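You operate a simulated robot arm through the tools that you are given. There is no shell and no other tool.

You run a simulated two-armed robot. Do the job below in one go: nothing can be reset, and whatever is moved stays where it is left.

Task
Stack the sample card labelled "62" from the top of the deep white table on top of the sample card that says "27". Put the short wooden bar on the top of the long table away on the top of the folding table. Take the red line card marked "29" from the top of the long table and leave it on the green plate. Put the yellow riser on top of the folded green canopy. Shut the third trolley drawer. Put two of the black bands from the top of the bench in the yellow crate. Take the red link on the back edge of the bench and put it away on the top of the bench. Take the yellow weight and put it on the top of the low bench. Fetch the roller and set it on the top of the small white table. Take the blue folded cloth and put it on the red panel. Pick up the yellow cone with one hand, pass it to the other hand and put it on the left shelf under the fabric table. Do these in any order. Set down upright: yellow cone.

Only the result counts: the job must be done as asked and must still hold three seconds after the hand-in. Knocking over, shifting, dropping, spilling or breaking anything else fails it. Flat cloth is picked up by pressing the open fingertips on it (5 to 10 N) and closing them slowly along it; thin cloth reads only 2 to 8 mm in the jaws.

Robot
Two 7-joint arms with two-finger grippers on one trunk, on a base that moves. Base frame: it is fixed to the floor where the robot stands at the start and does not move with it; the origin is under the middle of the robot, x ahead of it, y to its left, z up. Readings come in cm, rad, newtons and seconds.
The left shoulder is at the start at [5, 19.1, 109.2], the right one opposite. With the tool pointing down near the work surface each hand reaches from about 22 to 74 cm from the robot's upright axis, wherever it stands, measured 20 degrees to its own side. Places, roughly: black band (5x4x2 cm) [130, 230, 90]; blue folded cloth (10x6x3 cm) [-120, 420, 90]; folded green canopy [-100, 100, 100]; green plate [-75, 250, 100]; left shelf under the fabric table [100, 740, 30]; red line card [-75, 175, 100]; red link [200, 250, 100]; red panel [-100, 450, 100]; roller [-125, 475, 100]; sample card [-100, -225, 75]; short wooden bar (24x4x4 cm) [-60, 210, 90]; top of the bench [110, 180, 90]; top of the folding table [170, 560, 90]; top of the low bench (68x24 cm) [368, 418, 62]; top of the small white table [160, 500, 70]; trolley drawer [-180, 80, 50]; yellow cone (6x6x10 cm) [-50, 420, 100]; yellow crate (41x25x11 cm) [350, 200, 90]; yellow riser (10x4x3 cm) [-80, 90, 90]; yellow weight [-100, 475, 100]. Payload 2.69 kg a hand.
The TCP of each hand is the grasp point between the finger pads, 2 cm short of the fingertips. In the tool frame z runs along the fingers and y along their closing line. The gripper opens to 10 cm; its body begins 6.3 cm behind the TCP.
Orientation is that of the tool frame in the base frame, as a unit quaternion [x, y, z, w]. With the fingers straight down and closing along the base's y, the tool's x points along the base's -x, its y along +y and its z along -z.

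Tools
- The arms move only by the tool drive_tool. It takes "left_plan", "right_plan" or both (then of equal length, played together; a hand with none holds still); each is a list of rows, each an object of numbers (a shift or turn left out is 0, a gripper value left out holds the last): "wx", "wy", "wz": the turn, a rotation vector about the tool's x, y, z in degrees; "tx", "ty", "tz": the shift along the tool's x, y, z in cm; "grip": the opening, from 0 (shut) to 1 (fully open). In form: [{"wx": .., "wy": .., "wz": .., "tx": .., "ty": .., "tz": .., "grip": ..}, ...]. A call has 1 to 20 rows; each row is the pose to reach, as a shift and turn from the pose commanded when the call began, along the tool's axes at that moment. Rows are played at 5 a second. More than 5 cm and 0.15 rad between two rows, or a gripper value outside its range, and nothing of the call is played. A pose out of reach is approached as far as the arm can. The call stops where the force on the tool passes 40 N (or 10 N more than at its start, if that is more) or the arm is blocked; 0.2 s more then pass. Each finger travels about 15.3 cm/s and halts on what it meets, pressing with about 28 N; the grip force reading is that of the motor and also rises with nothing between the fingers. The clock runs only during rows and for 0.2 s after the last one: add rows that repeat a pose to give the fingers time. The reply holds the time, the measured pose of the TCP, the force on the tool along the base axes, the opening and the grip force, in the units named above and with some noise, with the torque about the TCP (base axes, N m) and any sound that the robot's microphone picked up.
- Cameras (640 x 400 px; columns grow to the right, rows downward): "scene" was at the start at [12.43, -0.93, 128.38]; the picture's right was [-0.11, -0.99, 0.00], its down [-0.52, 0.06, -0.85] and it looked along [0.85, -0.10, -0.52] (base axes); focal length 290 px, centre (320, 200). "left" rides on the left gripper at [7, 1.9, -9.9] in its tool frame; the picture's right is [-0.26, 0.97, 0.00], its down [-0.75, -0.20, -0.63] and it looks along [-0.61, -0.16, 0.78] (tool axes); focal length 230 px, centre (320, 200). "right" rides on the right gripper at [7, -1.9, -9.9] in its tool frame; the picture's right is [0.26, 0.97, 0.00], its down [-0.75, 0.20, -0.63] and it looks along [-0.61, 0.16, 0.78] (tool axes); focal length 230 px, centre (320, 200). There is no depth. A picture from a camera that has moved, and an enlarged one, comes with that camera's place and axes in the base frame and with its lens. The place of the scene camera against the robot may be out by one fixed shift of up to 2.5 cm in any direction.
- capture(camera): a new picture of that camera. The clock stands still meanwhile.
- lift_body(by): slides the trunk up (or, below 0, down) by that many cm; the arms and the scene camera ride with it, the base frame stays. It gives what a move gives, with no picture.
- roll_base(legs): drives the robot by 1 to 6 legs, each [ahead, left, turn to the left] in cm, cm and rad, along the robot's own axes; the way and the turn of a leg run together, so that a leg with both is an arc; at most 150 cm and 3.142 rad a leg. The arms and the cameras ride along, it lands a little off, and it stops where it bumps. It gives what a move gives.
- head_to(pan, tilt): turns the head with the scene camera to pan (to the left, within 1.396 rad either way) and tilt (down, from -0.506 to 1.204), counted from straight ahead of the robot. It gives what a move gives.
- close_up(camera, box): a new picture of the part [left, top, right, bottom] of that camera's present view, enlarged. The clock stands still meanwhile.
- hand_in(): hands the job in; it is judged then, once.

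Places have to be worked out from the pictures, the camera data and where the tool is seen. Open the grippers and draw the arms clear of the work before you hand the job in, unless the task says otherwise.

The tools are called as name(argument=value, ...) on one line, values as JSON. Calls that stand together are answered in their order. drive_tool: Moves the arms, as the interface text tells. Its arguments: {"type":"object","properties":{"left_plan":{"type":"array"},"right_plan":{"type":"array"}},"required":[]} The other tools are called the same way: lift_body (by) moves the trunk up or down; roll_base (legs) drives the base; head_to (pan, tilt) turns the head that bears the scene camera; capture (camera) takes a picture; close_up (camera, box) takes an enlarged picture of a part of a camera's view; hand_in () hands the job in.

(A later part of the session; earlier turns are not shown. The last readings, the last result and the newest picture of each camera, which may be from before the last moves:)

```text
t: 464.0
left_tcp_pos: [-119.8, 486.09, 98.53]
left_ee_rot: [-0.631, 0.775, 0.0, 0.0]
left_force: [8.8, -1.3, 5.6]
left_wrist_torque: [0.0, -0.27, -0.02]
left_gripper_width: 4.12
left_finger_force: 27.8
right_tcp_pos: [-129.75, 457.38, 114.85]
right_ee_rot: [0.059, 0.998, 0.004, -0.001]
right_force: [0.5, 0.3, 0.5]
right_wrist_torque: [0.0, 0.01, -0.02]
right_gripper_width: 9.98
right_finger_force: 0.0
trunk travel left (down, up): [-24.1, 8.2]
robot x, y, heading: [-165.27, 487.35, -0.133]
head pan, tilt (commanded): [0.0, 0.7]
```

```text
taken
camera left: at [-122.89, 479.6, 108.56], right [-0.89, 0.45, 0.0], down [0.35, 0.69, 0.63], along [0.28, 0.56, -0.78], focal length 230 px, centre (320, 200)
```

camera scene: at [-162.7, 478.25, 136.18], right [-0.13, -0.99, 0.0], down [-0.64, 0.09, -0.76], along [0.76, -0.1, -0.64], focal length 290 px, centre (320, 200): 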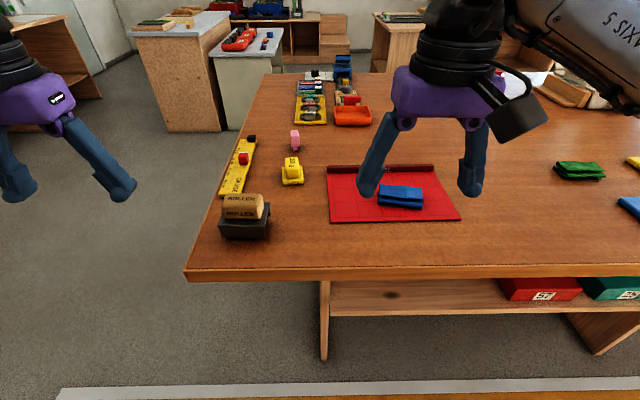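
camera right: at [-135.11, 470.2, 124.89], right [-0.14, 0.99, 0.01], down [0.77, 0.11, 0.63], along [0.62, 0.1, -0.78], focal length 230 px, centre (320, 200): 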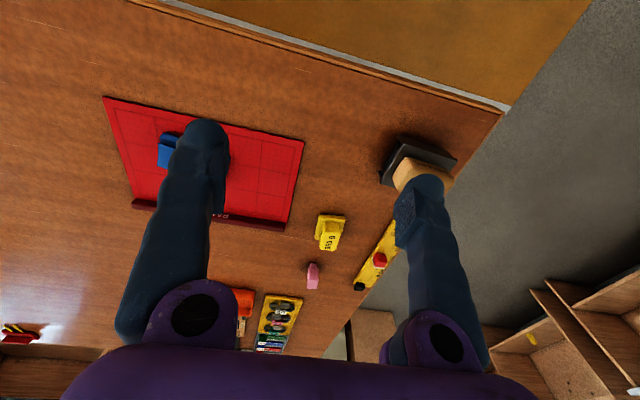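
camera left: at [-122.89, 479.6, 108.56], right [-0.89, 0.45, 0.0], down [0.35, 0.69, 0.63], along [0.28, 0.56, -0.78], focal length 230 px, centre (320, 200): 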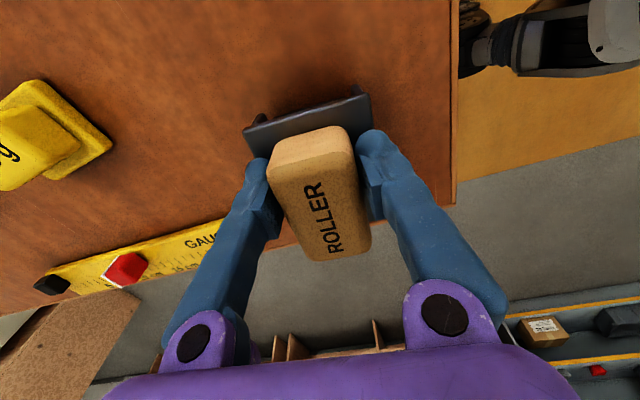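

Gripped at 4.1 cm. I lift gently and watch whether the black base comes along.

drive_tool(left_plan=[{"tz": -0.6}, {"tz": -1.5}, {"tz": -3}, {"tz": -5}, {"tz": -5}])

capture(camera="left")

close_up(camera="scene", box=[220, 130, 400, 280])

```text
t: 465.2
left_tcp_pos: [-119.86, 486.12, 103.47]
left_ee_rot: [-0.632, 0.775, 0.001, -0.001]
left_force: [0.0, -0.5, -4.1]
left_wrist_torque: [-0.03, 0.01, -0.04]
left_gripper_width: 4.13
left_finger_force: 27.4
right_tcp_pos: [-129.75, 457.39, 114.75]
right_ee_rot: [0.06, 0.998, 0.005, -0.001]
right_force: [-0.4, -0.4, 0.0]
right_wrist_torque: [-0.01, -0.02, -0.02]
right_gripper_width: 9.98
right_finger_force: 0.0
trunk travel left (down, up): [-24.1, 8.2]
robot x, y, heading: [-165.67, 487.61, -0.131]
head pan, tilt (commanded): [0.0, 0.7]
```

```text
taken
camera left: at [-123.0, 479.63, 113.54], right [-0.89, 0.45, 0.0], down [0.35, 0.69, 0.63], along [0.28, 0.56, -0.78], focal length 230 px, centre (320, 200)
```

left: 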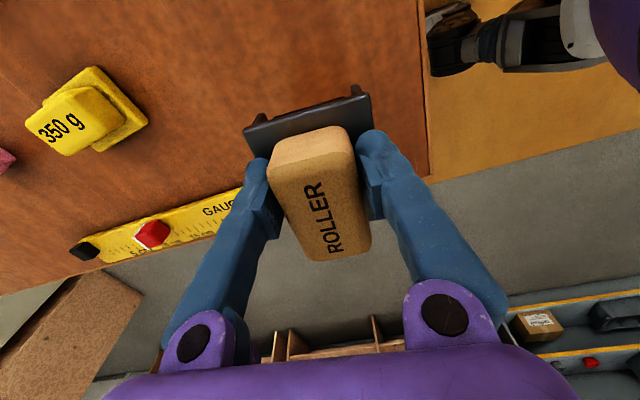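

```text
2.67 times, centred on (310, 205) of scene
camera zoom: at [-153.53, 486.07, 136.17], right [-0.13, -0.99, 0.0], down [-0.64, 0.09, -0.76], along [0.76, -0.1, -0.64], focal length 775 px, centre (347, 187)
```

zoom: 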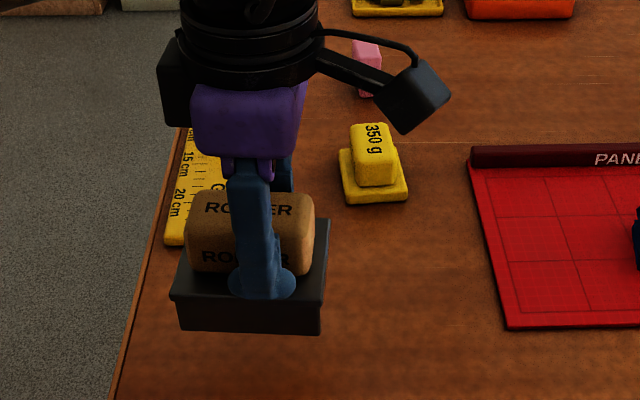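

The black base is part of the roller; it lifts as one piece. I raise it and move it to the left side, then bring the right hand over the yellow weight.

drive_tool(left_plan=[{"tz": -4}, {"tz": -8}, {"tx": -2, "ty": 1, "tz": -11}, {"tx": -5.5, "ty": 2.8, "tz": -11.5}, {"tx": -9.2, "ty": 4.7, "tz": -11.5}, {"tx": -13, "ty": 6.6, "tz": -11.5}, {"tx": -16.6, "ty": 8.5, "tz": -11.5}, {"tx": -16.6, "ty": 8.5, "tz": -11.5}])

drive_tool(right_plan=[{"tx": -3, "ty": 3}, {"tx": -6, "ty": 6}, {"tx": -9, "ty": 9}, {"tx": -12, "ty": 12}, {"tx": -15, "ty": 15, "tz": 0.5}, {"tx": -18, "ty": 18, "tz": 1}, {"tx": -21, "ty": 21, "tz": 1.5}, {"tx": -23.7, "ty": 23.6, "tz": 2}, {"tx": -23.7, "ty": 23.6, "tz": 2}])

capture(camera="right")

capture(camera="scene")

```text
t: 467.0
left_tcp_pos: [-124.81, 503.97, 115.05]
left_ee_rot: [-0.632, 0.775, 0.001, 0.0]
left_force: [0.9, 0.3, -3.6]
left_wrist_torque: [-0.05, 0.01, -0.04]
left_gripper_width: 4.14
left_finger_force: 27.9
right_tcp_pos: [-129.85, 457.22, 114.89]
right_ee_rot: [0.059, 0.998, 0.004, -0.002]
right_force: [-0.8, -1.0, 0.8]
right_wrist_torque: [0.01, -0.01, 0.0]
right_gripper_width: 9.97
right_finger_force: 0.0
trunk travel left (down, up): [-24.1, 8.2]
robot x, y, heading: [-165.39, 487.45, -0.135]
head pan, tilt (commanded): [0.0, 0.7]
```

```text
t: 469.0
left_tcp_pos: [-124.89, 503.91, 115.03]
left_ee_rot: [-0.632, 0.775, 0.002, -0.001]
left_force: [0.5, 0.2, -3.8]
left_wrist_torque: [-0.03, 0.01, 0.01]
left_gripper_width: 4.11
left_finger_force: 28.5
right_tcp_pos: [-103.34, 477.88, 113.01]
right_ee_rot: [0.059, 0.998, 0.004, -0.001]
right_force: [0.3, -1.0, 0.5]
right_wrist_torque: [0.04, 0.03, 0.0]
right_gripper_width: 10.02
right_finger_force: 0.1
trunk travel left (down, up): [-24.1, 8.2]
robot x, y, heading: [-165.52, 487.87, -0.131]
head pan, tilt (commanded): [0.0, 0.7]
```

```text
taken
camera right: at [-110.39, 476.82, 122.91], right [-0.14, 0.99, 0.01], down [0.77, 0.11, 0.63], along [0.62, 0.1, -0.78], focal length 230 px, centre (320, 200)
```

right: 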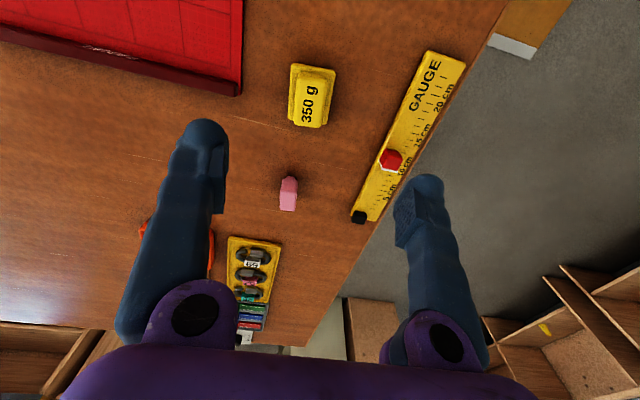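

```text
taken
camera scene: at [-153.56, 485.93, 136.17], right [-0.13, -0.99, 0.0], down [-0.64, 0.09, -0.76], along [0.76, -0.1, -0.64], focal length 290 px, centre (320, 200)
```

scene: 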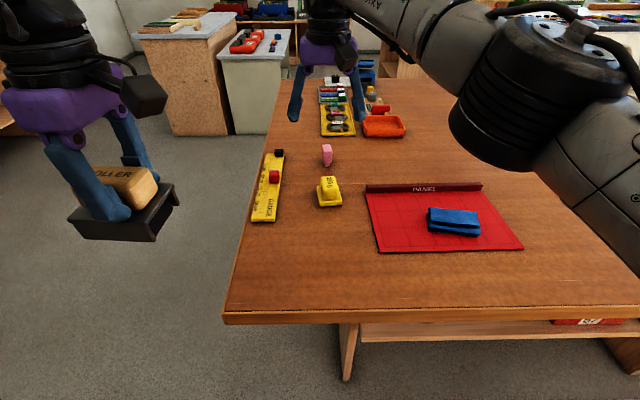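

The weight is nearly under the right hand (shift −1 cm in y, yaw −5°). I align and descend.

drive_tool(right_plan=[{"wz": -5, "tx": -0.2, "ty": -1, "tz": 3}, {"wz": -5, "tx": -0.2, "ty": -1, "tz": 7}, {"wz": -5, "tx": -0.2, "ty": -1, "tz": 11}, {"wz": -5, "tx": -0.2, "ty": -1, "tz": 14}, {"wz": -5, "tx": -0.2, "ty": -1, "tz": 14}])

capture(camera="right")

```text
t: 470.2
left_tcp_pos: [-124.85, 504.06, 114.96]
left_ee_rot: [-0.632, 0.775, 0.001, -0.001]
left_force: [0.3, 0.0, -4.1]
left_wrist_torque: [-0.03, -0.01, 0.0]
left_gripper_width: 4.1
left_finger_force: 27.4
right_tcp_pos: [-103.43, 477.23, 98.81]
right_ee_rot: [0.016, 1.0, 0.003, -0.001]
right_force: [-0.5, 0.5, 0.5]
right_wrist_torque: [-0.01, 0.03, -0.02]
right_gripper_width: 10.0
right_finger_force: 0.1
trunk travel left (down, up): [-24.1, 8.2]
robot x, y, heading: [-165.57, 488.02, -0.132]
head pan, tilt (commanded): [0.0, 0.7]
```

```text
taken
camera right: at [-110.31, 475.39, 108.69], right [-0.23, 0.97, 0.01], down [0.76, 0.17, 0.63], along [0.61, 0.15, -0.78], focal length 230 px, centre (320, 200)
```

right: 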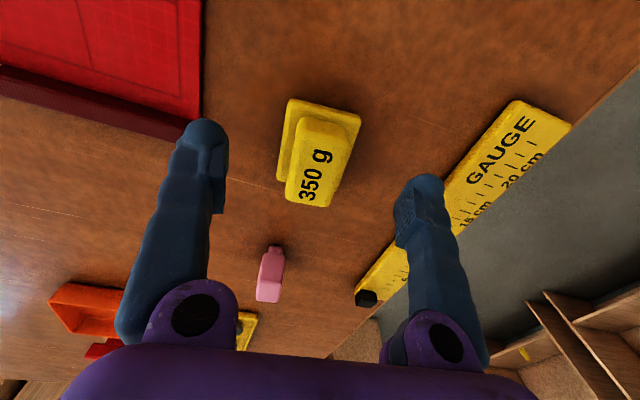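

Small correction and final descent, then close on the weight's upper block.

drive_tool(right_plan=[{"tx": 0.8, "ty": -0.4, "tz": 1}, {"tx": 0.8, "ty": -0.4, "tz": 2}, {"tx": 0.8, "ty": -0.4, "tz": 3}, {"tx": 0.8, "ty": -0.4, "tz": 3, "grip": 0.7}, {"tx": 0.8, "ty": -0.4, "tz": 3, "grip": 0.5}, {"tx": 0.8, "ty": -0.4, "tz": 3, "grip": 0.4}, {"tx": 0.8, "ty": -0.4, "tz": 3, "grip": 0.3}, {"tx": 0.8, "ty": -0.4, "tz": 3, "grip": 0.2}, {"tx": 0.8, "ty": -0.4, "tz": 3, "grip": 0.2}])

capture(camera="right")

```text
t: 472.2
left_tcp_pos: [-124.74, 504.06, 115.09]
left_ee_rot: [-0.632, 0.775, 0.001, 0.0]
left_force: [-0.1, -0.2, -3.0]
left_wrist_torque: [-0.06, 0.0, 0.04]
left_gripper_width: 4.1
left_finger_force: 27.8
right_tcp_pos: [-104.11, 476.66, 95.95]
right_ee_rot: [0.015, 1.0, 0.003, 0.0]
right_force: [0.3, 0.8, -0.3]
right_wrist_torque: [0.0, -0.01, 0.02]
right_gripper_width: 3.3
right_finger_force: 27.9
trunk travel left (down, up): [-24.1, 8.2]
robot x, y, heading: [-165.4, 487.78, -0.137]
head pan, tilt (commanded): [0.0, 0.7]
```

```text
taken
camera right: at [-111.07, 475.05, 105.82], right [-0.23, 0.97, 0.01], down [0.76, 0.17, 0.63], along [0.61, 0.15, -0.78], focal length 230 px, centre (320, 200)
```

right: 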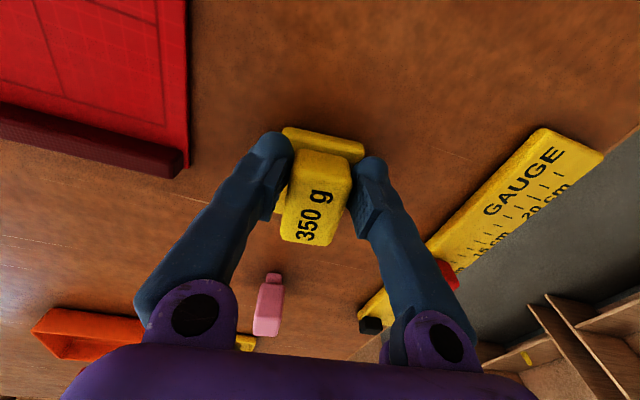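

The weight is gripped at 3.3 cm. I lift it and retract to the carrying position.

drive_tool(right_plan=[{"tz": -3}, {"tz": -7}, {"tz": -11}, {"tz": -15}, {"tz": -19}, {"tx": 4, "ty": -1, "tz": -19}, {"tx": 8, "ty": -2, "tz": -19}, {"tx": 12, "ty": -3, "tz": -19}, {"tx": 16, "ty": -4, "tz": -19}, {"tx": 20, "ty": -5, "tz": -19}, {"tx": 20, "ty": -5, "tz": -19}])

capture(camera="right")

```text
t: 474.6
left_tcp_pos: [-124.75, 504.13, 115.1]
left_ee_rot: [-0.632, 0.775, 0.002, -0.002]
left_force: [0.4, -0.8, -3.8]
left_wrist_torque: [-0.06, 0.02, 0.03]
left_gripper_width: 4.14
left_finger_force: 27.7
right_tcp_pos: [-124.35, 472.22, 115.27]
right_ee_rot: [0.016, 1.0, 0.003, -0.002]
right_force: [0.3, -0.1, -3.4]
right_wrist_torque: [0.0, 0.08, -0.01]
right_gripper_width: 3.34
right_finger_force: 28.0
trunk travel left (down, up): [-24.1, 8.2]
robot x, y, heading: [-165.53, 487.33, -0.133]
head pan, tilt (commanded): [0.0, 0.7]
```

```text
taken
camera right: at [-131.3, 470.58, 125.21], right [-0.23, 0.97, 0.01], down [0.76, 0.17, 0.63], along [0.61, 0.15, -0.78], focal length 230 px, centre (320, 200)
```

right: 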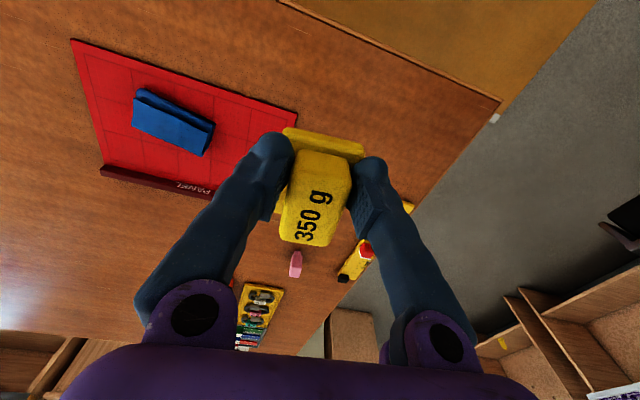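

Both are held. I drive around the table's north end to the small white table's west side.

roll_base(legs=[[-10, 0, 0], [0, 125, 0], [150, 0, 0], [50, 0, 0], [0, -72, 0.13]])

head_to(pan=0.0, tilt=0.65)

capture(camera="scene")

```text
t: 502.6
left_tcp_pos: [73.64, 534.98, 115.07]
left_ee_rot: [-0.686, 0.727, 0.001, -0.001]
left_force: [-0.1, 0.3, -4.9]
left_wrist_torque: [-0.03, 0.02, 0.04]
left_gripper_width: 4.12
left_finger_force: 28.1
right_tcp_pos: [78.67, 503.87, 115.31]
right_ee_rot: [-0.056, 0.998, 0.003, -0.001]
right_force: [0.4, 0.2, -3.0]
right_wrist_torque: [-0.01, 0.07, 0.02]
right_gripper_width: 3.32
right_finger_force: 28.0
trunk travel left (down, up): [-24.1, 8.2]
robot x, y, heading: [35.88, 512.69, 0.01]
head pan, tilt (commanded): [0.0, 0.7]
```

```text
t: 503.2
left_tcp_pos: [73.59, 535.18, 115.06]
left_ee_rot: [-0.686, 0.727, 0.002, -0.002]
left_force: [0.5, -0.8, -4.1]
left_wrist_torque: [-0.09, 0.01, 0.01]
left_gripper_width: 4.11
left_finger_force: 27.7
right_tcp_pos: [78.67, 503.78, 115.31]
right_ee_rot: [-0.056, 0.998, 0.003, -0.002]
right_force: [-0.2, 0.0, -3.3]
right_wrist_torque: [-0.05, 0.08, 0.03]
right_gripper_width: 3.32
right_finger_force: 28.2
trunk travel left (down, up): [-24.1, 8.2]
robot x, y, heading: [35.69, 513.05, 0.007]
head pan, tilt (commanded): [0.0, 0.649]
```

```text
taken
camera scene: at [48.01, 513.33, 136.6], right [0.01, -1.0, 0.0], down [-0.61, -0.01, -0.8], along [0.8, 0.01, -0.61], focal length 290 px, centre (320, 200)
```

scene: 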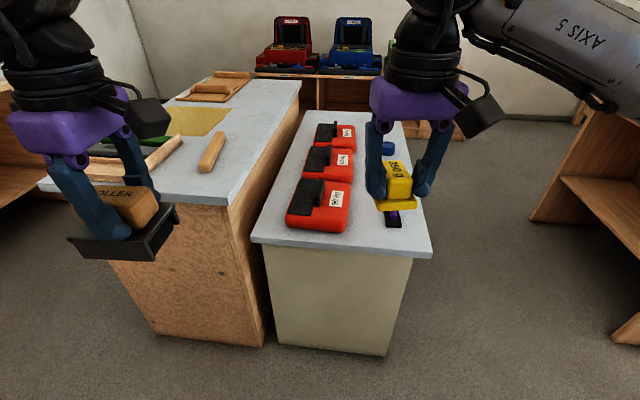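

Free spot: the middle strip of the small white table between the red cases and the hand tools, around (124,500). I rotate the roller so its long side runs along x, then drive closer and lower the trunk.

drive_tool(left_plan=[{"wz": 8.3}, {"wz": 16.6}, {"wz": 25}, {"wz": 33}, {"wz": 41}, {"wz": 49}, {"wz": 57}, {"wz": 65}, {"wz": 73}, {"wz": 81}, {"wz": 87}, {"wz": 87}])

roll_base(legs=[[38, -20, 0]])

lift_body(by=-12)

capture(camera="scene")

capture(camera="left")

```text
t: 505.8
left_tcp_pos: [73.66, 534.99, 115.06]
left_ee_rot: [0.005, 1.0, 0.0, -0.002]
left_force: [0.0, -0.3, -3.1]
left_wrist_torque: [0.03, 0.06, 0.02]
left_gripper_width: 4.11
left_finger_force: 28.5
right_tcp_pos: [78.56, 503.78, 115.29]
right_ee_rot: [-0.055, 0.998, 0.005, -0.001]
right_force: [-0.2, 0.3, -3.1]
right_wrist_torque: [-0.01, 0.08, 0.0]
right_gripper_width: 3.29
right_finger_force: 27.5
trunk travel left (down, up): [-24.1, 8.2]
robot x, y, heading: [35.62, 513.53, 0.014]
head pan, tilt (commanded): [0.0, 0.649]
```

```text
t: 508.4
left_tcp_pos: [111.97, 515.2, 115.15]
left_ee_rot: [0.006, 1.0, 0.001, -0.001]
left_force: [0.1, 0.7, -4.0]
left_wrist_torque: [-0.04, 0.05, 0.0]
left_gripper_width: 4.12
left_finger_force: 27.5
right_tcp_pos: [116.8, 483.91, 115.32]
right_ee_rot: [-0.054, 0.999, 0.004, -0.003]
right_force: [0.4, 0.2, -3.6]
right_wrist_torque: [0.0, 0.04, -0.01]
right_gripper_width: 3.31
right_finger_force: 27.5
trunk travel left (down, up): [-24.1, 8.2]
robot x, y, heading: [74.33, 493.4, 0.005]
head pan, tilt (commanded): [0.0, 0.649]
```

```text
t: 509.9
left_tcp_pos: [111.88, 515.16, 103.07]
left_ee_rot: [0.006, 1.0, 0.0, -0.001]
left_force: [-0.7, -0.4, -4.3]
left_wrist_torque: [0.01, 0.07, 0.02]
left_gripper_width: 4.11
left_finger_force: 27.9
right_tcp_pos: [116.8, 483.95, 103.36]
right_ee_rot: [-0.054, 0.999, 0.004, -0.001]
right_force: [1.0, -0.9, -3.2]
right_wrist_torque: [0.0, 0.04, 0.01]
right_gripper_width: 3.33
right_finger_force: 28.3
trunk travel left (down, up): [-12.1, 20.2]
robot x, y, heading: [74.04, 493.64, 0.008]
head pan, tilt (commanded): [0.0, 0.649]
```

```text
taken
camera scene: at [86.18, 493.55, 124.62], right [0.01, -1.0, 0.0], down [-0.6, 0.0, -0.8], along [0.8, 0.0, -0.6], focal length 290 px, centre (320, 200)
```

scene: 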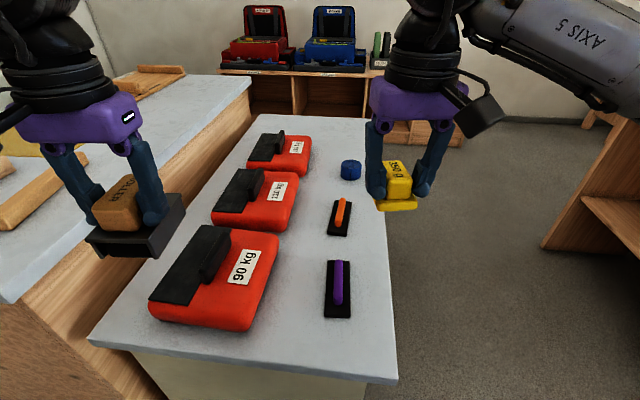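

```text
taken
camera left: at [105.04, 517.13, 113.08], right [0.27, 0.96, 0.0], down [0.75, -0.21, 0.63], along [0.6, -0.17, -0.78], focal length 230 px, centre (320, 200)
```

left: 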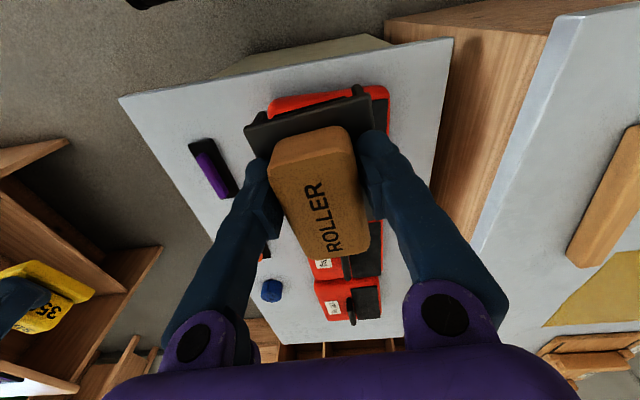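

I move the right hand aside, bring the roller over the middle strip (121,501), and lower it most of the way.

drive_tool(left_plan=[{"tx": -2.3, "ty": -3.5}, {"tx": -4.6, "ty": -7}, {"tx": -7, "ty": -10.5}, {"tx": -9.3, "ty": -14.1}, {"tx": -9.3, "ty": -14.1, "tz": 4}, {"tx": -9.3, "ty": -14.1, "tz": 8}, {"tx": -9.3, "ty": -14.1, "tz": 12}, {"tx": -9.3, "ty": -14.1, "tz": 15}, {"tx": -9.3, "ty": -14.1, "tz": 15}], right_plan=[{"ty": -3}, {"ty": -6}, {"ty": -9}, {"ty": -10}, {"ty": -10}, {"ty": -10}, {"ty": -10}, {"ty": -10}, {"ty": -10}])

capture(camera="scene")

capture(camera="left")

```text
t: 511.9
left_tcp_pos: [121.0, 500.85, 87.86]
left_ee_rot: [0.006, 1.0, 0.001, -0.002]
left_force: [-0.4, -0.5, -3.4]
left_wrist_torque: [0.0, 0.04, 0.01]
left_gripper_width: 4.13
left_finger_force: 28.2
right_tcp_pos: [117.83, 473.9, 103.19]
right_ee_rot: [-0.055, 0.998, 0.005, -0.001]
right_force: [-0.1, 0.0, -3.4]
right_wrist_torque: [-0.02, 0.08, -0.03]
right_gripper_width: 3.32
right_finger_force: 28.1
trunk travel left (down, up): [-12.1, 20.2]
robot x, y, heading: [73.93, 493.43, 0.006]
head pan, tilt (commanded): [0.0, 0.649]
```

```text
taken
camera scene: at [86.2, 493.53, 124.61], right [0.01, -1.0, 0.0], down [-0.6, 0.0, -0.8], along [0.8, 0.0, -0.6], focal length 290 px, centre (320, 200)
```

scene: 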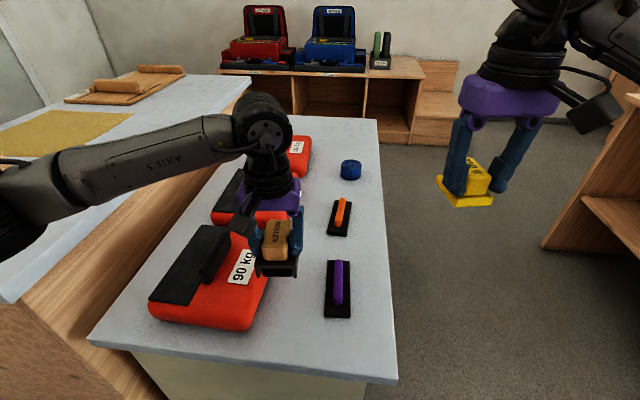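

```text
taken
camera left: at [114.13, 502.86, 97.95], right [0.27, 0.96, 0.0], down [0.75, -0.21, 0.63], along [0.6, -0.17, -0.78], focal length 230 px, centre (320, 200)
```

left: 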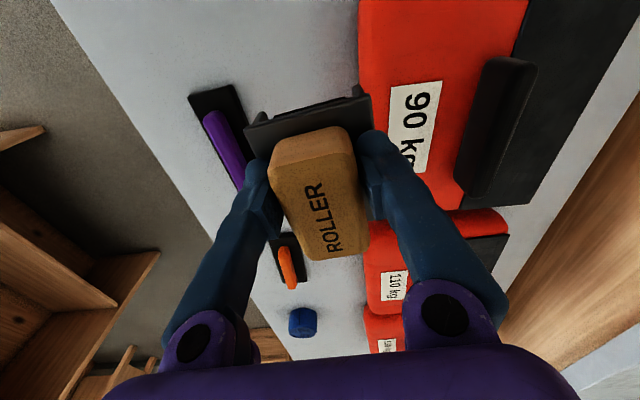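

The strip's centre is ~2.4 cm further right and tilted ~7°. I correct and lower to just above the table.

drive_tool(left_plan=[{"wz": 3.5, "ty": -1.2, "tz": 1}, {"wz": 7, "ty": -2.4, "tz": 2.5}, {"wz": 7, "ty": -2.4, "tz": 5}, {"wz": 7, "ty": -2.4, "tz": 7.5}, {"wz": 7, "ty": -2.4, "tz": 7.5}])

capture(camera="left")

close_up(camera="scene", box=[140, 150, 400, 350])

```text
t: 513.1
left_tcp_pos: [120.91, 498.54, 80.55]
left_ee_rot: [0.067, 0.998, 0.0, -0.002]
left_force: [0.3, 0.4, -3.3]
left_wrist_torque: [0.04, 0.04, 0.0]
left_gripper_width: 4.14
left_finger_force: 28.6
right_tcp_pos: [117.73, 473.83, 103.27]
right_ee_rot: [-0.054, 0.999, 0.005, -0.001]
right_force: [-0.6, 0.0, -3.8]
right_wrist_torque: [-0.01, 0.09, -0.03]
right_gripper_width: 3.31
right_finger_force: 27.5
trunk travel left (down, up): [-12.1, 20.2]
robot x, y, heading: [73.77, 493.49, 0.01]
head pan, tilt (commanded): [0.0, 0.649]
```

```text
taken
camera left: at [114.35, 501.28, 90.57], right [0.38, 0.92, 0.0], down [0.72, -0.3, 0.63], along [0.58, -0.24, -0.78], focal length 230 px, centre (320, 200)
```

left: 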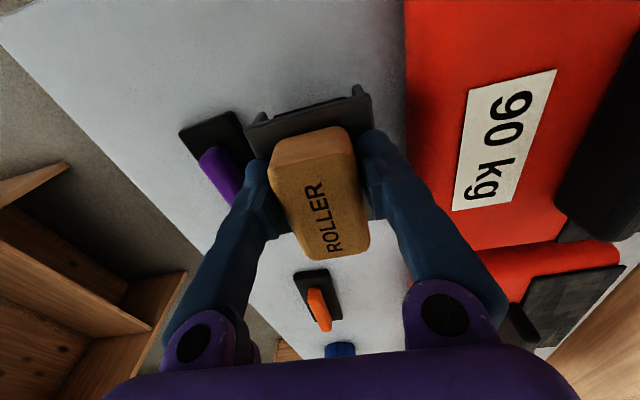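

```text
2.00 times, centred on (270, 250) of scene
camera zoom: at [86.2, 493.54, 124.61], right [0.01, -1.0, 0.0], down [-0.6, 0.0, -0.8], along [0.8, 0.0, -0.6], focal length 581 px, centre (420, 100)
```

zoom: 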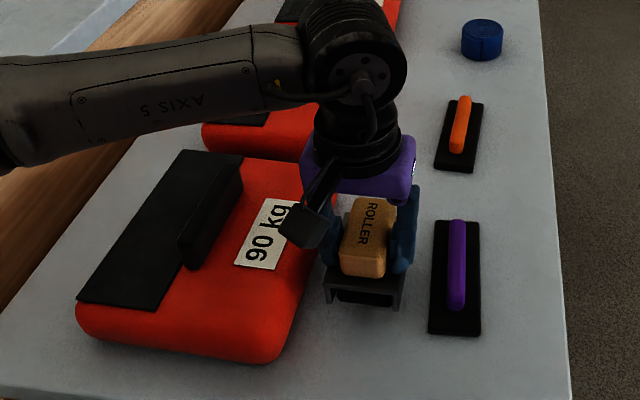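

Good clearance both sides. I lower slowly to contact.

drive_tool(left_plan=[{"tz": 0.6}, {"tz": 1.2}, {"tz": 1.8}, {"tz": 1.8}])

drive_tool(left_plan=[{"tz": 0.3}, {"tz": 0.6}, {"tz": 0.9}, {"tz": 0.9}])

```text
t: 514.1
left_tcp_pos: [121.02, 498.57, 78.62]
left_ee_rot: [0.066, 0.998, 0.001, -0.001]
left_force: [-0.3, 0.4, -2.1]
left_wrist_torque: [0.07, 0.0, 0.0]
left_gripper_width: 4.11
left_finger_force: 28.1
right_tcp_pos: [117.79, 473.85, 103.28]
right_ee_rot: [-0.054, 0.999, 0.004, -0.001]
right_force: [-0.3, -0.2, -3.4]
right_wrist_torque: [0.0, 0.03, 0.01]
right_gripper_width: 3.32
right_finger_force: 27.8
trunk travel left (down, up): [-12.1, 20.2]
robot x, y, heading: [74.15, 493.42, 0.007]
head pan, tilt (commanded): [0.0, 0.649]
```

```text
t: 514.9
left_tcp_pos: [121.3, 498.52, 78.53]
left_ee_rot: [0.066, 0.998, -0.002, 0.005]
left_force: [0.8, 2.3, 15.5]
left_wrist_torque: [0.28, 0.21, -0.02]
left_gripper_width: 4.1
left_finger_force: 28.3
right_tcp_pos: [117.7, 473.77, 103.16]
right_ee_rot: [-0.054, 0.999, 0.003, -0.002]
right_force: [0.2, 0.1, -3.5]
right_wrist_torque: [0.0, 0.09, 0.0]
right_gripper_width: 3.34
right_finger_force: 28.2
trunk travel left (down, up): [-12.1, 20.2]
robot x, y, heading: [74.13, 493.17, 0.007]
head pan, tilt (commanded): [0.0, 0.649]
stopped in row 4 (left hand): the force on the tool passed its limit at 44 N (the readings are from after the stop); the commanded pose is now the measured one
```

The roller stands on the table. I relieve pressure, open a little and lift away.

drive_tool(left_plan=[{"tz": -0.15}, {"tz": -0.15, "grip": 0.48}, {"tz": -0.15, "grip": 0.54}, {"tz": -0.15, "grip": 0.56}, {"tz": -2, "grip": 0.56}, {"tz": -5, "grip": 0.56}, {"tz": -9, "grip": 0.7}, {"tz": -14, "grip": 1.0}, {"tz": -19, "grip": 1.0}, {"tz": -24, "grip": 1.0}])

capture(camera="scene")

```text
t: 517.1
left_tcp_pos: [120.89, 498.53, 102.35]
left_ee_rot: [0.066, 0.998, -0.002, 0.002]
left_force: [-0.4, -0.2, 0.2]
left_wrist_torque: [-0.01, 0.02, 0.0]
left_gripper_width: 10.01
left_finger_force: 0.1
right_tcp_pos: [117.79, 473.94, 103.2]
right_ee_rot: [-0.054, 0.999, 0.004, -0.001]
right_force: [-0.8, -1.1, -3.9]
right_wrist_torque: [0.0, 0.06, -0.02]
right_gripper_width: 3.34
right_finger_force: 27.7
trunk travel left (down, up): [-12.1, 20.2]
robot x, y, heading: [74.27, 493.49, 0.01]
head pan, tilt (commanded): [0.0, 0.649]
```

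```text
taken
camera scene: at [86.14, 493.53, 124.61], right [0.01, -1.0, 0.0], down [-0.6, 0.0, -0.8], along [0.8, 0.0, -0.6], focal length 290 px, centre (320, 200)
```

scene: 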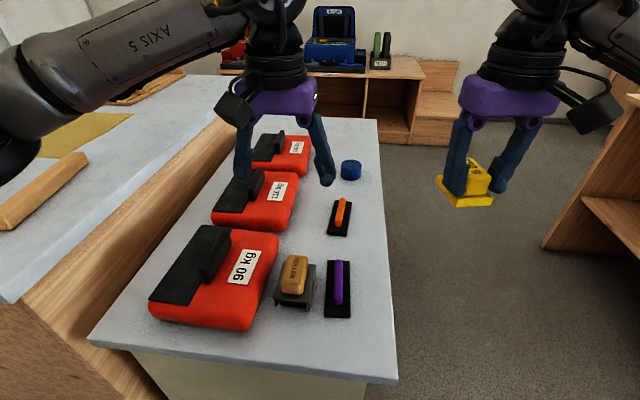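

The roller is placed. Next the weight: I retract, move south into the corridor and look east for the low bench.

drive_tool(left_plan=[{"tx": 3, "tz": -3}, {"tx": 6, "tz": -6}, {"tx": 8, "tz": -9}, {"tx": 8, "tz": -12}, {"tx": 8, "tz": -12}], right_plan=[{"ty": 0, "tz": -3}, {"ty": 0, "tz": -6}, {"ty": 0, "tz": -9}, {"ty": 0, "tz": -12}, {"ty": 0, "tz": -12}])

roll_base(legs=[[-20, 0, 0], [0, -72, 0]])

head_to(pan=0.0, tilt=0.35)

capture(camera="scene")

```text
t: 518.3
left_tcp_pos: [112.93, 499.71, 113.99]
left_ee_rot: [0.067, 0.998, -0.001, 0.002]
left_force: [0.0, -0.2, 0.0]
left_wrist_torque: [-0.01, -0.01, 0.03]
left_gripper_width: 10.01
left_finger_force: 0.0
right_tcp_pos: [117.97, 473.62, 115.12]
right_ee_rot: [-0.054, 0.999, 0.004, -0.002]
right_force: [0.5, 0.8, -3.9]
right_wrist_torque: [-0.04, 0.03, -0.04]
right_gripper_width: 3.3
right_finger_force: 28.1
trunk travel left (down, up): [-12.1, 20.2]
robot x, y, heading: [74.18, 493.3, 0.005]
head pan, tilt (commanded): [0.0, 0.649]
```

```text
t: 526.3
left_tcp_pos: [93.6, 427.76, 114.06]
left_ee_rot: [0.063, 0.998, -0.001, 0.003]
left_force: [-0.9, -0.6, -0.1]
left_wrist_torque: [0.01, 0.02, -0.03]
left_gripper_width: 10.03
left_finger_force: 0.2
right_tcp_pos: [98.62, 401.7, 115.11]
right_ee_rot: [-0.058, 0.998, 0.004, -0.001]
right_force: [0.3, -0.9, -3.5]
right_wrist_torque: [0.0, 0.11, -0.01]
right_gripper_width: 3.31
right_finger_force: 27.8
trunk travel left (down, up): [-12.1, 20.2]
robot x, y, heading: [55.07, 421.3, 0.011]
head pan, tilt (commanded): [0.0, 0.649]
```

```text
t: 527.1
left_tcp_pos: [93.59, 427.69, 114.02]
left_ee_rot: [0.063, 0.998, -0.002, 0.003]
left_force: [-0.2, 0.8, 0.1]
left_wrist_torque: [-0.03, 0.0, 0.01]
left_gripper_width: 10.02
left_finger_force: 0.0
right_tcp_pos: [98.78, 401.8, 115.14]
right_ee_rot: [-0.058, 0.998, 0.003, -0.002]
right_force: [1.1, -0.5, -3.9]
right_wrist_torque: [0.02, 0.07, -0.03]
right_gripper_width: 3.29
right_finger_force: 27.8
trunk travel left (down, up): [-12.1, 20.2]
robot x, y, heading: [54.86, 421.09, 0.012]
head pan, tilt (commanded): [0.0, 0.351]
```

```text
taken
camera scene: at [67.49, 421.36, 127.31], right [0.01, -1.0, 0.0], down [-0.34, 0.0, -0.94], along [0.94, 0.01, -0.34], focal length 290 px, centre (320, 200)
```

scene: 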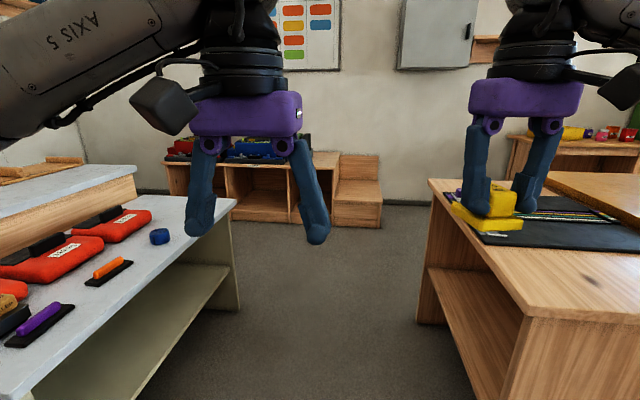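

I zoom in on the far wall to identify the low bench.

close_up(camera="scene", box=[150, 120, 400, 250])

```text
2.56 times, centred on (275, 185) of scene
camera zoom: at [67.49, 421.36, 127.31], right [0.01, -1.0, 0.0], down [-0.34, 0.0, -0.94], along [0.94, 0.01, -0.34], focal length 744 px, centre (435, 238)
```

zoom: 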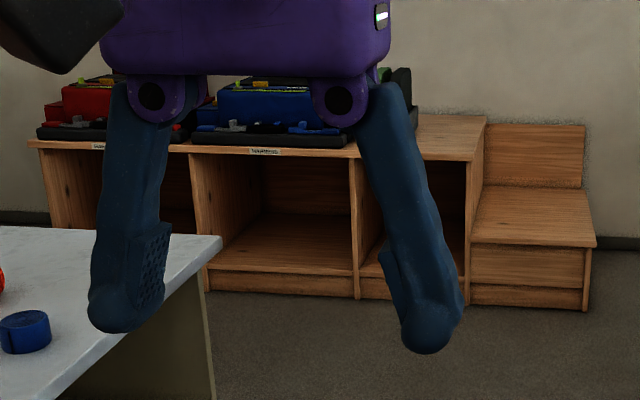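

The low bench is the wooden unit with compartments; its free right end is around x 334–400, y 406–430, z≈62. I drive east through the corridor toward it.

roll_base(legs=[[0, 7, 0], [120, 0, 0], [100, 0, 0]])

head_to(pan=-0.1, tilt=0.6)

capture(camera="scene")

```text
t: 538.7
left_tcp_pos: [310.19, 436.5, 114.09]
left_ee_rot: [0.067, 0.998, -0.001, 0.003]
left_force: [-0.6, -0.1, -0.4]
left_wrist_torque: [-0.03, -0.01, 0.01]
left_gripper_width: 10.0
left_finger_force: 0.2
right_tcp_pos: [315.22, 410.29, 115.15]
right_ee_rot: [-0.053, 0.999, 0.004, -0.001]
right_force: [-0.3, 0.0, -3.4]
right_wrist_torque: [-0.01, 0.13, 0.02]
right_gripper_width: 3.3
right_finger_force: 28.0
trunk travel left (down, up): [-12.1, 20.2]
robot x, y, heading: [271.46, 430.43, 0.004]
head pan, tilt (commanded): [0.0, 0.351]
```

```text
t: 539.5
left_tcp_pos: [310.21, 436.32, 114.02]
left_ee_rot: [0.067, 0.998, -0.001, 0.002]
left_force: [0.8, 0.6, -0.5]
left_wrist_torque: [0.04, -0.04, 0.0]
left_gripper_width: 10.0
left_finger_force: 0.0
right_tcp_pos: [315.22, 410.34, 115.09]
right_ee_rot: [-0.053, 0.999, 0.004, 0.0]
right_force: [0.9, -0.1, -3.5]
right_wrist_torque: [0.0, 0.03, -0.03]
right_gripper_width: 3.33
right_finger_force: 28.2
trunk travel left (down, up): [-12.1, 20.2]
robot x, y, heading: [271.07, 430.25, 0.005]
head pan, tilt (commanded): [-0.099, 0.6]
```

```text
taken
camera scene: at [283.64, 429.34, 125.04], right [-0.1, -1.0, 0.0], down [-0.56, 0.05, -0.83], along [0.82, -0.08, -0.56], focal length 290 px, centre (320, 200)
```

scene: 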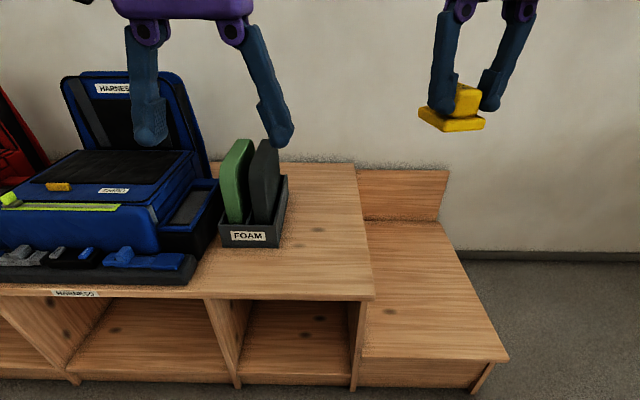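

The free right part of the bench top spans about y 408–433. I drive 24 cm closer, lower the trunk and bring the weight over (352,420).

roll_base(legs=[[23, 0, 0]])

lift_body(by=-11)

drive_tool(right_plan=[{"tx": -3.4, "ty": 2.2}, {"tx": -6.8, "ty": 4.4}, {"tx": -10.2, "ty": 6.6}, {"tx": -13.6, "ty": 8.7}, {"tx": -13.6, "ty": 8.7, "tz": 4}, {"tx": -13.6, "ty": 8.7, "tz": 8}, {"tx": -13.6, "ty": 8.7, "tz": 12}, {"tx": -13.6, "ty": 8.7, "tz": 16}, {"tx": -13.6, "ty": 8.7, "tz": 20}, {"tx": -13.6, "ty": 8.7, "tz": 24}, {"tx": -13.6, "ty": 8.7, "tz": 24}])

capture(camera="right")

capture(camera="scene")

```text
t: 541.2
left_tcp_pos: [333.59, 436.27, 113.97]
left_ee_rot: [0.069, 0.998, -0.001, 0.002]
left_force: [-0.2, 0.6, 1.0]
left_wrist_torque: [0.02, 0.03, -0.02]
left_gripper_width: 10.03
left_finger_force: 0.0
right_tcp_pos: [338.41, 410.19, 115.26]
right_ee_rot: [-0.052, 0.999, 0.004, -0.002]
right_force: [0.3, -0.1, -4.6]
right_wrist_torque: [-0.01, 0.07, -0.03]
right_gripper_width: 3.31
right_finger_force: 28.2
trunk travel left (down, up): [-12.1, 20.2]
robot x, y, heading: [294.41, 430.31, -0.005]
head pan, tilt (commanded): [-0.099, 0.6]
```

```text
t: 542.6
left_tcp_pos: [333.59, 436.36, 103.12]
left_ee_rot: [0.069, 0.998, -0.001, 0.002]
left_force: [0.2, -0.2, 0.8]
left_wrist_torque: [-0.03, -0.03, -0.04]
left_gripper_width: 10.0
left_finger_force: 0.1
right_tcp_pos: [338.34, 410.32, 104.16]
right_ee_rot: [-0.052, 0.999, 0.003, -0.001]
right_force: [-0.2, 0.0, -3.4]
right_wrist_torque: [0.0, 0.06, 0.01]
right_gripper_width: 3.29
right_finger_force: 28.5
trunk travel left (down, up): [-1.1, 31.2]
robot x, y, heading: [294.65, 430.36, 0.004]
head pan, tilt (commanded): [-0.099, 0.6]
```

```text
t: 545.0
left_tcp_pos: [333.41, 436.29, 103.11]
left_ee_rot: [0.068, 0.998, -0.001, 0.002]
left_force: [1.0, 0.5, 0.5]
left_wrist_torque: [0.02, 0.0, -0.02]
left_gripper_width: 10.01
left_finger_force: 0.0
right_tcp_pos: [351.01, 420.57, 80.02]
right_ee_rot: [-0.053, 0.999, 0.003, -0.001]
right_force: [-0.6, -0.4, -4.1]
right_wrist_torque: [-0.02, 0.04, 0.02]
right_gripper_width: 3.34
right_finger_force: 27.5
trunk travel left (down, up): [-1.1, 31.2]
robot x, y, heading: [294.77, 430.15, 0.003]
head pan, tilt (commanded): [-0.099, 0.6]
```

```text
taken
camera right: at [344.38, 417.85, 90.05], right [-0.36, 0.93, 0.01], down [0.73, 0.27, 0.63], along [0.59, 0.23, -0.78], focal length 230 px, centre (320, 200)
```

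right: 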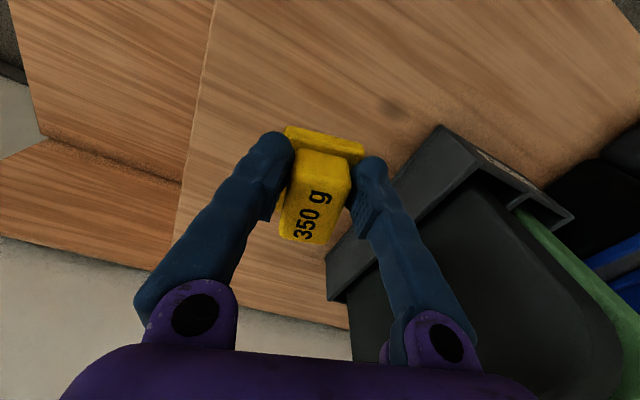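

```text
taken
camera scene: at [306.88, 429.39, 114.04], right [-0.1, -1.0, 0.0], down [-0.56, 0.06, -0.82], along [0.82, -0.08, -0.57], focal length 290 px, centre (320, 200)
```

scene: 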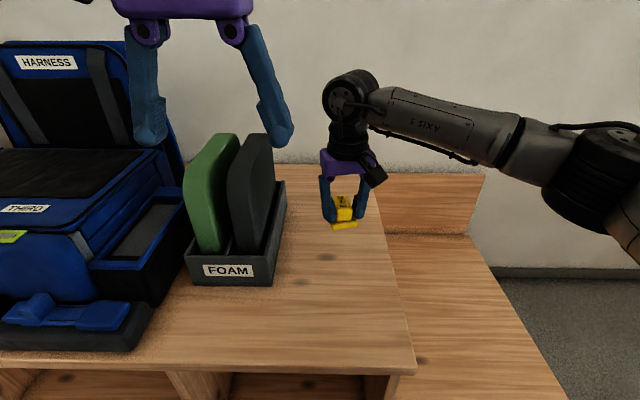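

Plenty of clearance on both sides. I lower the weight to near the bench top, then feel for contact.

drive_tool(right_plan=[{"tz": 4}, {"tz": 8}, {"tz": 10.5}, {"tz": 11.5}, {"tz": 11.5}])

drive_tool(right_plan=[{"tz": 0.4}, {"tz": 0.8}, {"tz": 1.2}, {"tz": 1.2}])

```text
t: 546.2
left_tcp_pos: [333.6, 436.37, 103.01]
left_ee_rot: [0.068, 0.998, -0.001, 0.002]
left_force: [0.3, -1.4, -0.6]
left_wrist_torque: [0.03, 0.02, 0.02]
left_gripper_width: 10.01
left_finger_force: 0.0
right_tcp_pos: [350.86, 420.7, 68.61]
right_ee_rot: [-0.052, 0.999, 0.004, -0.001]
right_force: [0.3, -0.5, -2.9]
right_wrist_torque: [-0.01, 0.07, 0.01]
right_gripper_width: 3.3
right_finger_force: 28.2
trunk travel left (down, up): [-1.1, 31.2]
robot x, y, heading: [294.45, 429.86, 0.006]
head pan, tilt (commanded): [-0.099, 0.6]
```

```text
t: 547.2
left_tcp_pos: [333.51, 436.29, 103.04]
left_ee_rot: [0.068, 0.998, -0.001, 0.003]
left_force: [-0.3, -0.2, -0.3]
left_wrist_torque: [0.0, -0.03, -0.02]
left_gripper_width: 10.01
left_finger_force: 0.1
right_tcp_pos: [350.88, 420.55, 67.56]
right_ee_rot: [-0.053, 0.999, 0.003, -0.001]
right_force: [1.4, -0.2, -3.0]
right_wrist_torque: [-0.01, 0.04, -0.01]
right_gripper_width: 3.3
right_finger_force: 27.2
trunk travel left (down, up): [-1.1, 31.2]
robot x, y, heading: [294.56, 430.29, 0.002]
head pan, tilt (commanded): [-0.099, 0.6]
```

drive_tool(right_plan=[{"tz": 0.3}, {"tz": 0.6}, {"tz": 0.9}, {"tz": 0.9}])

```text
t: 548.2
left_tcp_pos: [333.58, 436.4, 102.98]
left_ee_rot: [0.068, 0.998, 0.0, 0.003]
left_force: [0.2, 0.4, -0.3]
left_wrist_torque: [-0.02, 0.01, -0.02]
left_gripper_width: 10.0
left_finger_force: 0.1
right_tcp_pos: [351.01, 420.77, 66.56]
right_ee_rot: [-0.051, 0.999, 0.003, -0.002]
right_force: [-0.1, 0.5, -3.8]
right_wrist_torque: [-0.03, 0.07, -0.01]
right_gripper_width: 3.31
right_finger_force: 28.1
trunk travel left (down, up): [-1.1, 31.2]
robot x, y, heading: [294.56, 430.09, 0.001]
head pan, tilt (commanded): [-0.099, 0.6]
```

drive_tool(right_plan=[{"tz": 0.2}, {"tz": 0.4}, {"tz": 0.6}, {"tz": 0.6}])

```text
t: 549.2
left_tcp_pos: [333.54, 436.5, 103.08]
left_ee_rot: [0.068, 0.998, -0.002, 0.002]
left_force: [0.9, 0.7, -0.3]
left_wrist_torque: [0.0, -0.01, 0.0]
left_gripper_width: 10.0
left_finger_force: 0.1
right_tcp_pos: [350.89, 420.58, 66.2]
right_ee_rot: [-0.053, 0.999, 0.004, -0.001]
right_force: [-0.2, 0.9, 0.4]
right_wrist_torque: [-0.05, -0.12, -0.02]
right_gripper_width: 3.31
right_finger_force: 28.9
trunk travel left (down, up): [-1.1, 31.2]
robot x, y, heading: [294.54, 430.08, 0.0]
head pan, tilt (commanded): [-0.099, 0.6]
```

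It touches (load transferred). I lower 0.2 cm, then release and lift.

drive_tool(right_plan=[{"tz": 0.2}, {"tz": 0.2, "grip": 0.4}, {"tz": 0.2, "grip": 0.5}, {"tz": 0.2, "grip": 0.6}, {"tz": -2, "grip": 0.65}, {"tz": -5, "grip": 0.65}, {"tz": -10, "grip": 0.8}, {"tz": -15, "grip": 1}, {"tz": -20, "grip": 1}, {"tz": -25, "grip": 1}, {"tz": -30, "grip": 1}])

capture(camera="scene")

```text
t: 551.6
left_tcp_pos: [333.5, 436.29, 103.15]
left_ee_rot: [0.067, 0.998, -0.001, 0.003]
left_force: [-0.6, -0.4, 0.1]
left_wrist_torque: [0.02, 0.02, -0.03]
left_gripper_width: 9.99
left_finger_force: 0.1
right_tcp_pos: [350.86, 420.15, 96.34]
right_ee_rot: [-0.053, 0.999, 0.003, -0.001]
right_force: [-0.6, -1.2, 0.2]
right_wrist_torque: [-0.01, -0.03, -0.03]
right_gripper_width: 10.0
right_finger_force: 0.1
trunk travel left (down, up): [-1.1, 31.2]
robot x, y, heading: [294.53, 430.07, 0.002]
head pan, tilt (commanded): [-0.099, 0.6]
```

```text
taken
camera scene: at [306.82, 429.42, 114.04], right [-0.1, -1.0, 0.0], down [-0.56, 0.05, -0.83], along [0.82, -0.08, -0.56], focal length 290 px, centre (320, 200)
```

scene: 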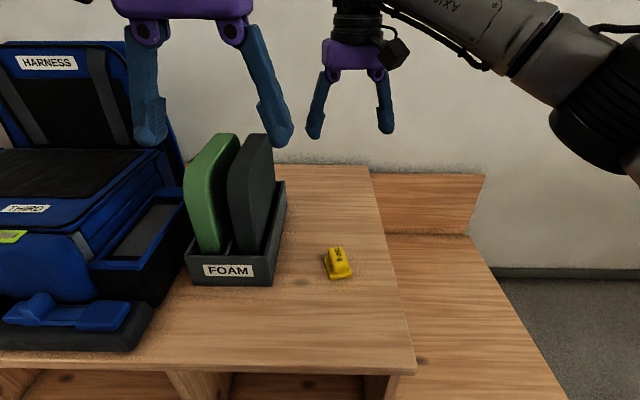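

Let me zoom in to check the weight's stance.

close_up(camera="scene", box=[290, 225, 390, 300])

capture(camera="right")

```text
5.33 times, centred on (340, 262) of scene
camera zoom: at [306.82, 429.42, 114.04], right [-0.1, -1.0, 0.0], down [-0.56, 0.05, -0.83], along [0.82, -0.08, -0.56], focal length 1549 px, centre (213, -133)
```

zoom: 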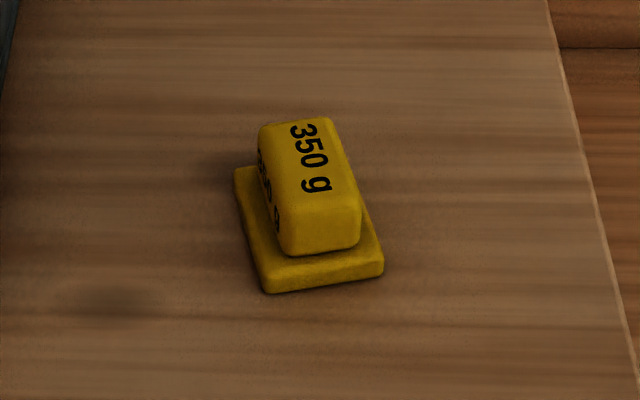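

```text
taken
camera right: at [344.28, 417.59, 106.33], right [-0.36, 0.93, 0.01], down [0.73, 0.27, 0.63], along [0.59, 0.23, -0.78], focal length 230 px, centre (320, 200)
```

right: 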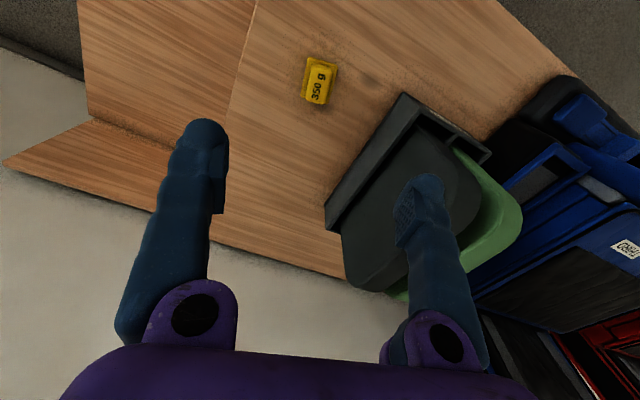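

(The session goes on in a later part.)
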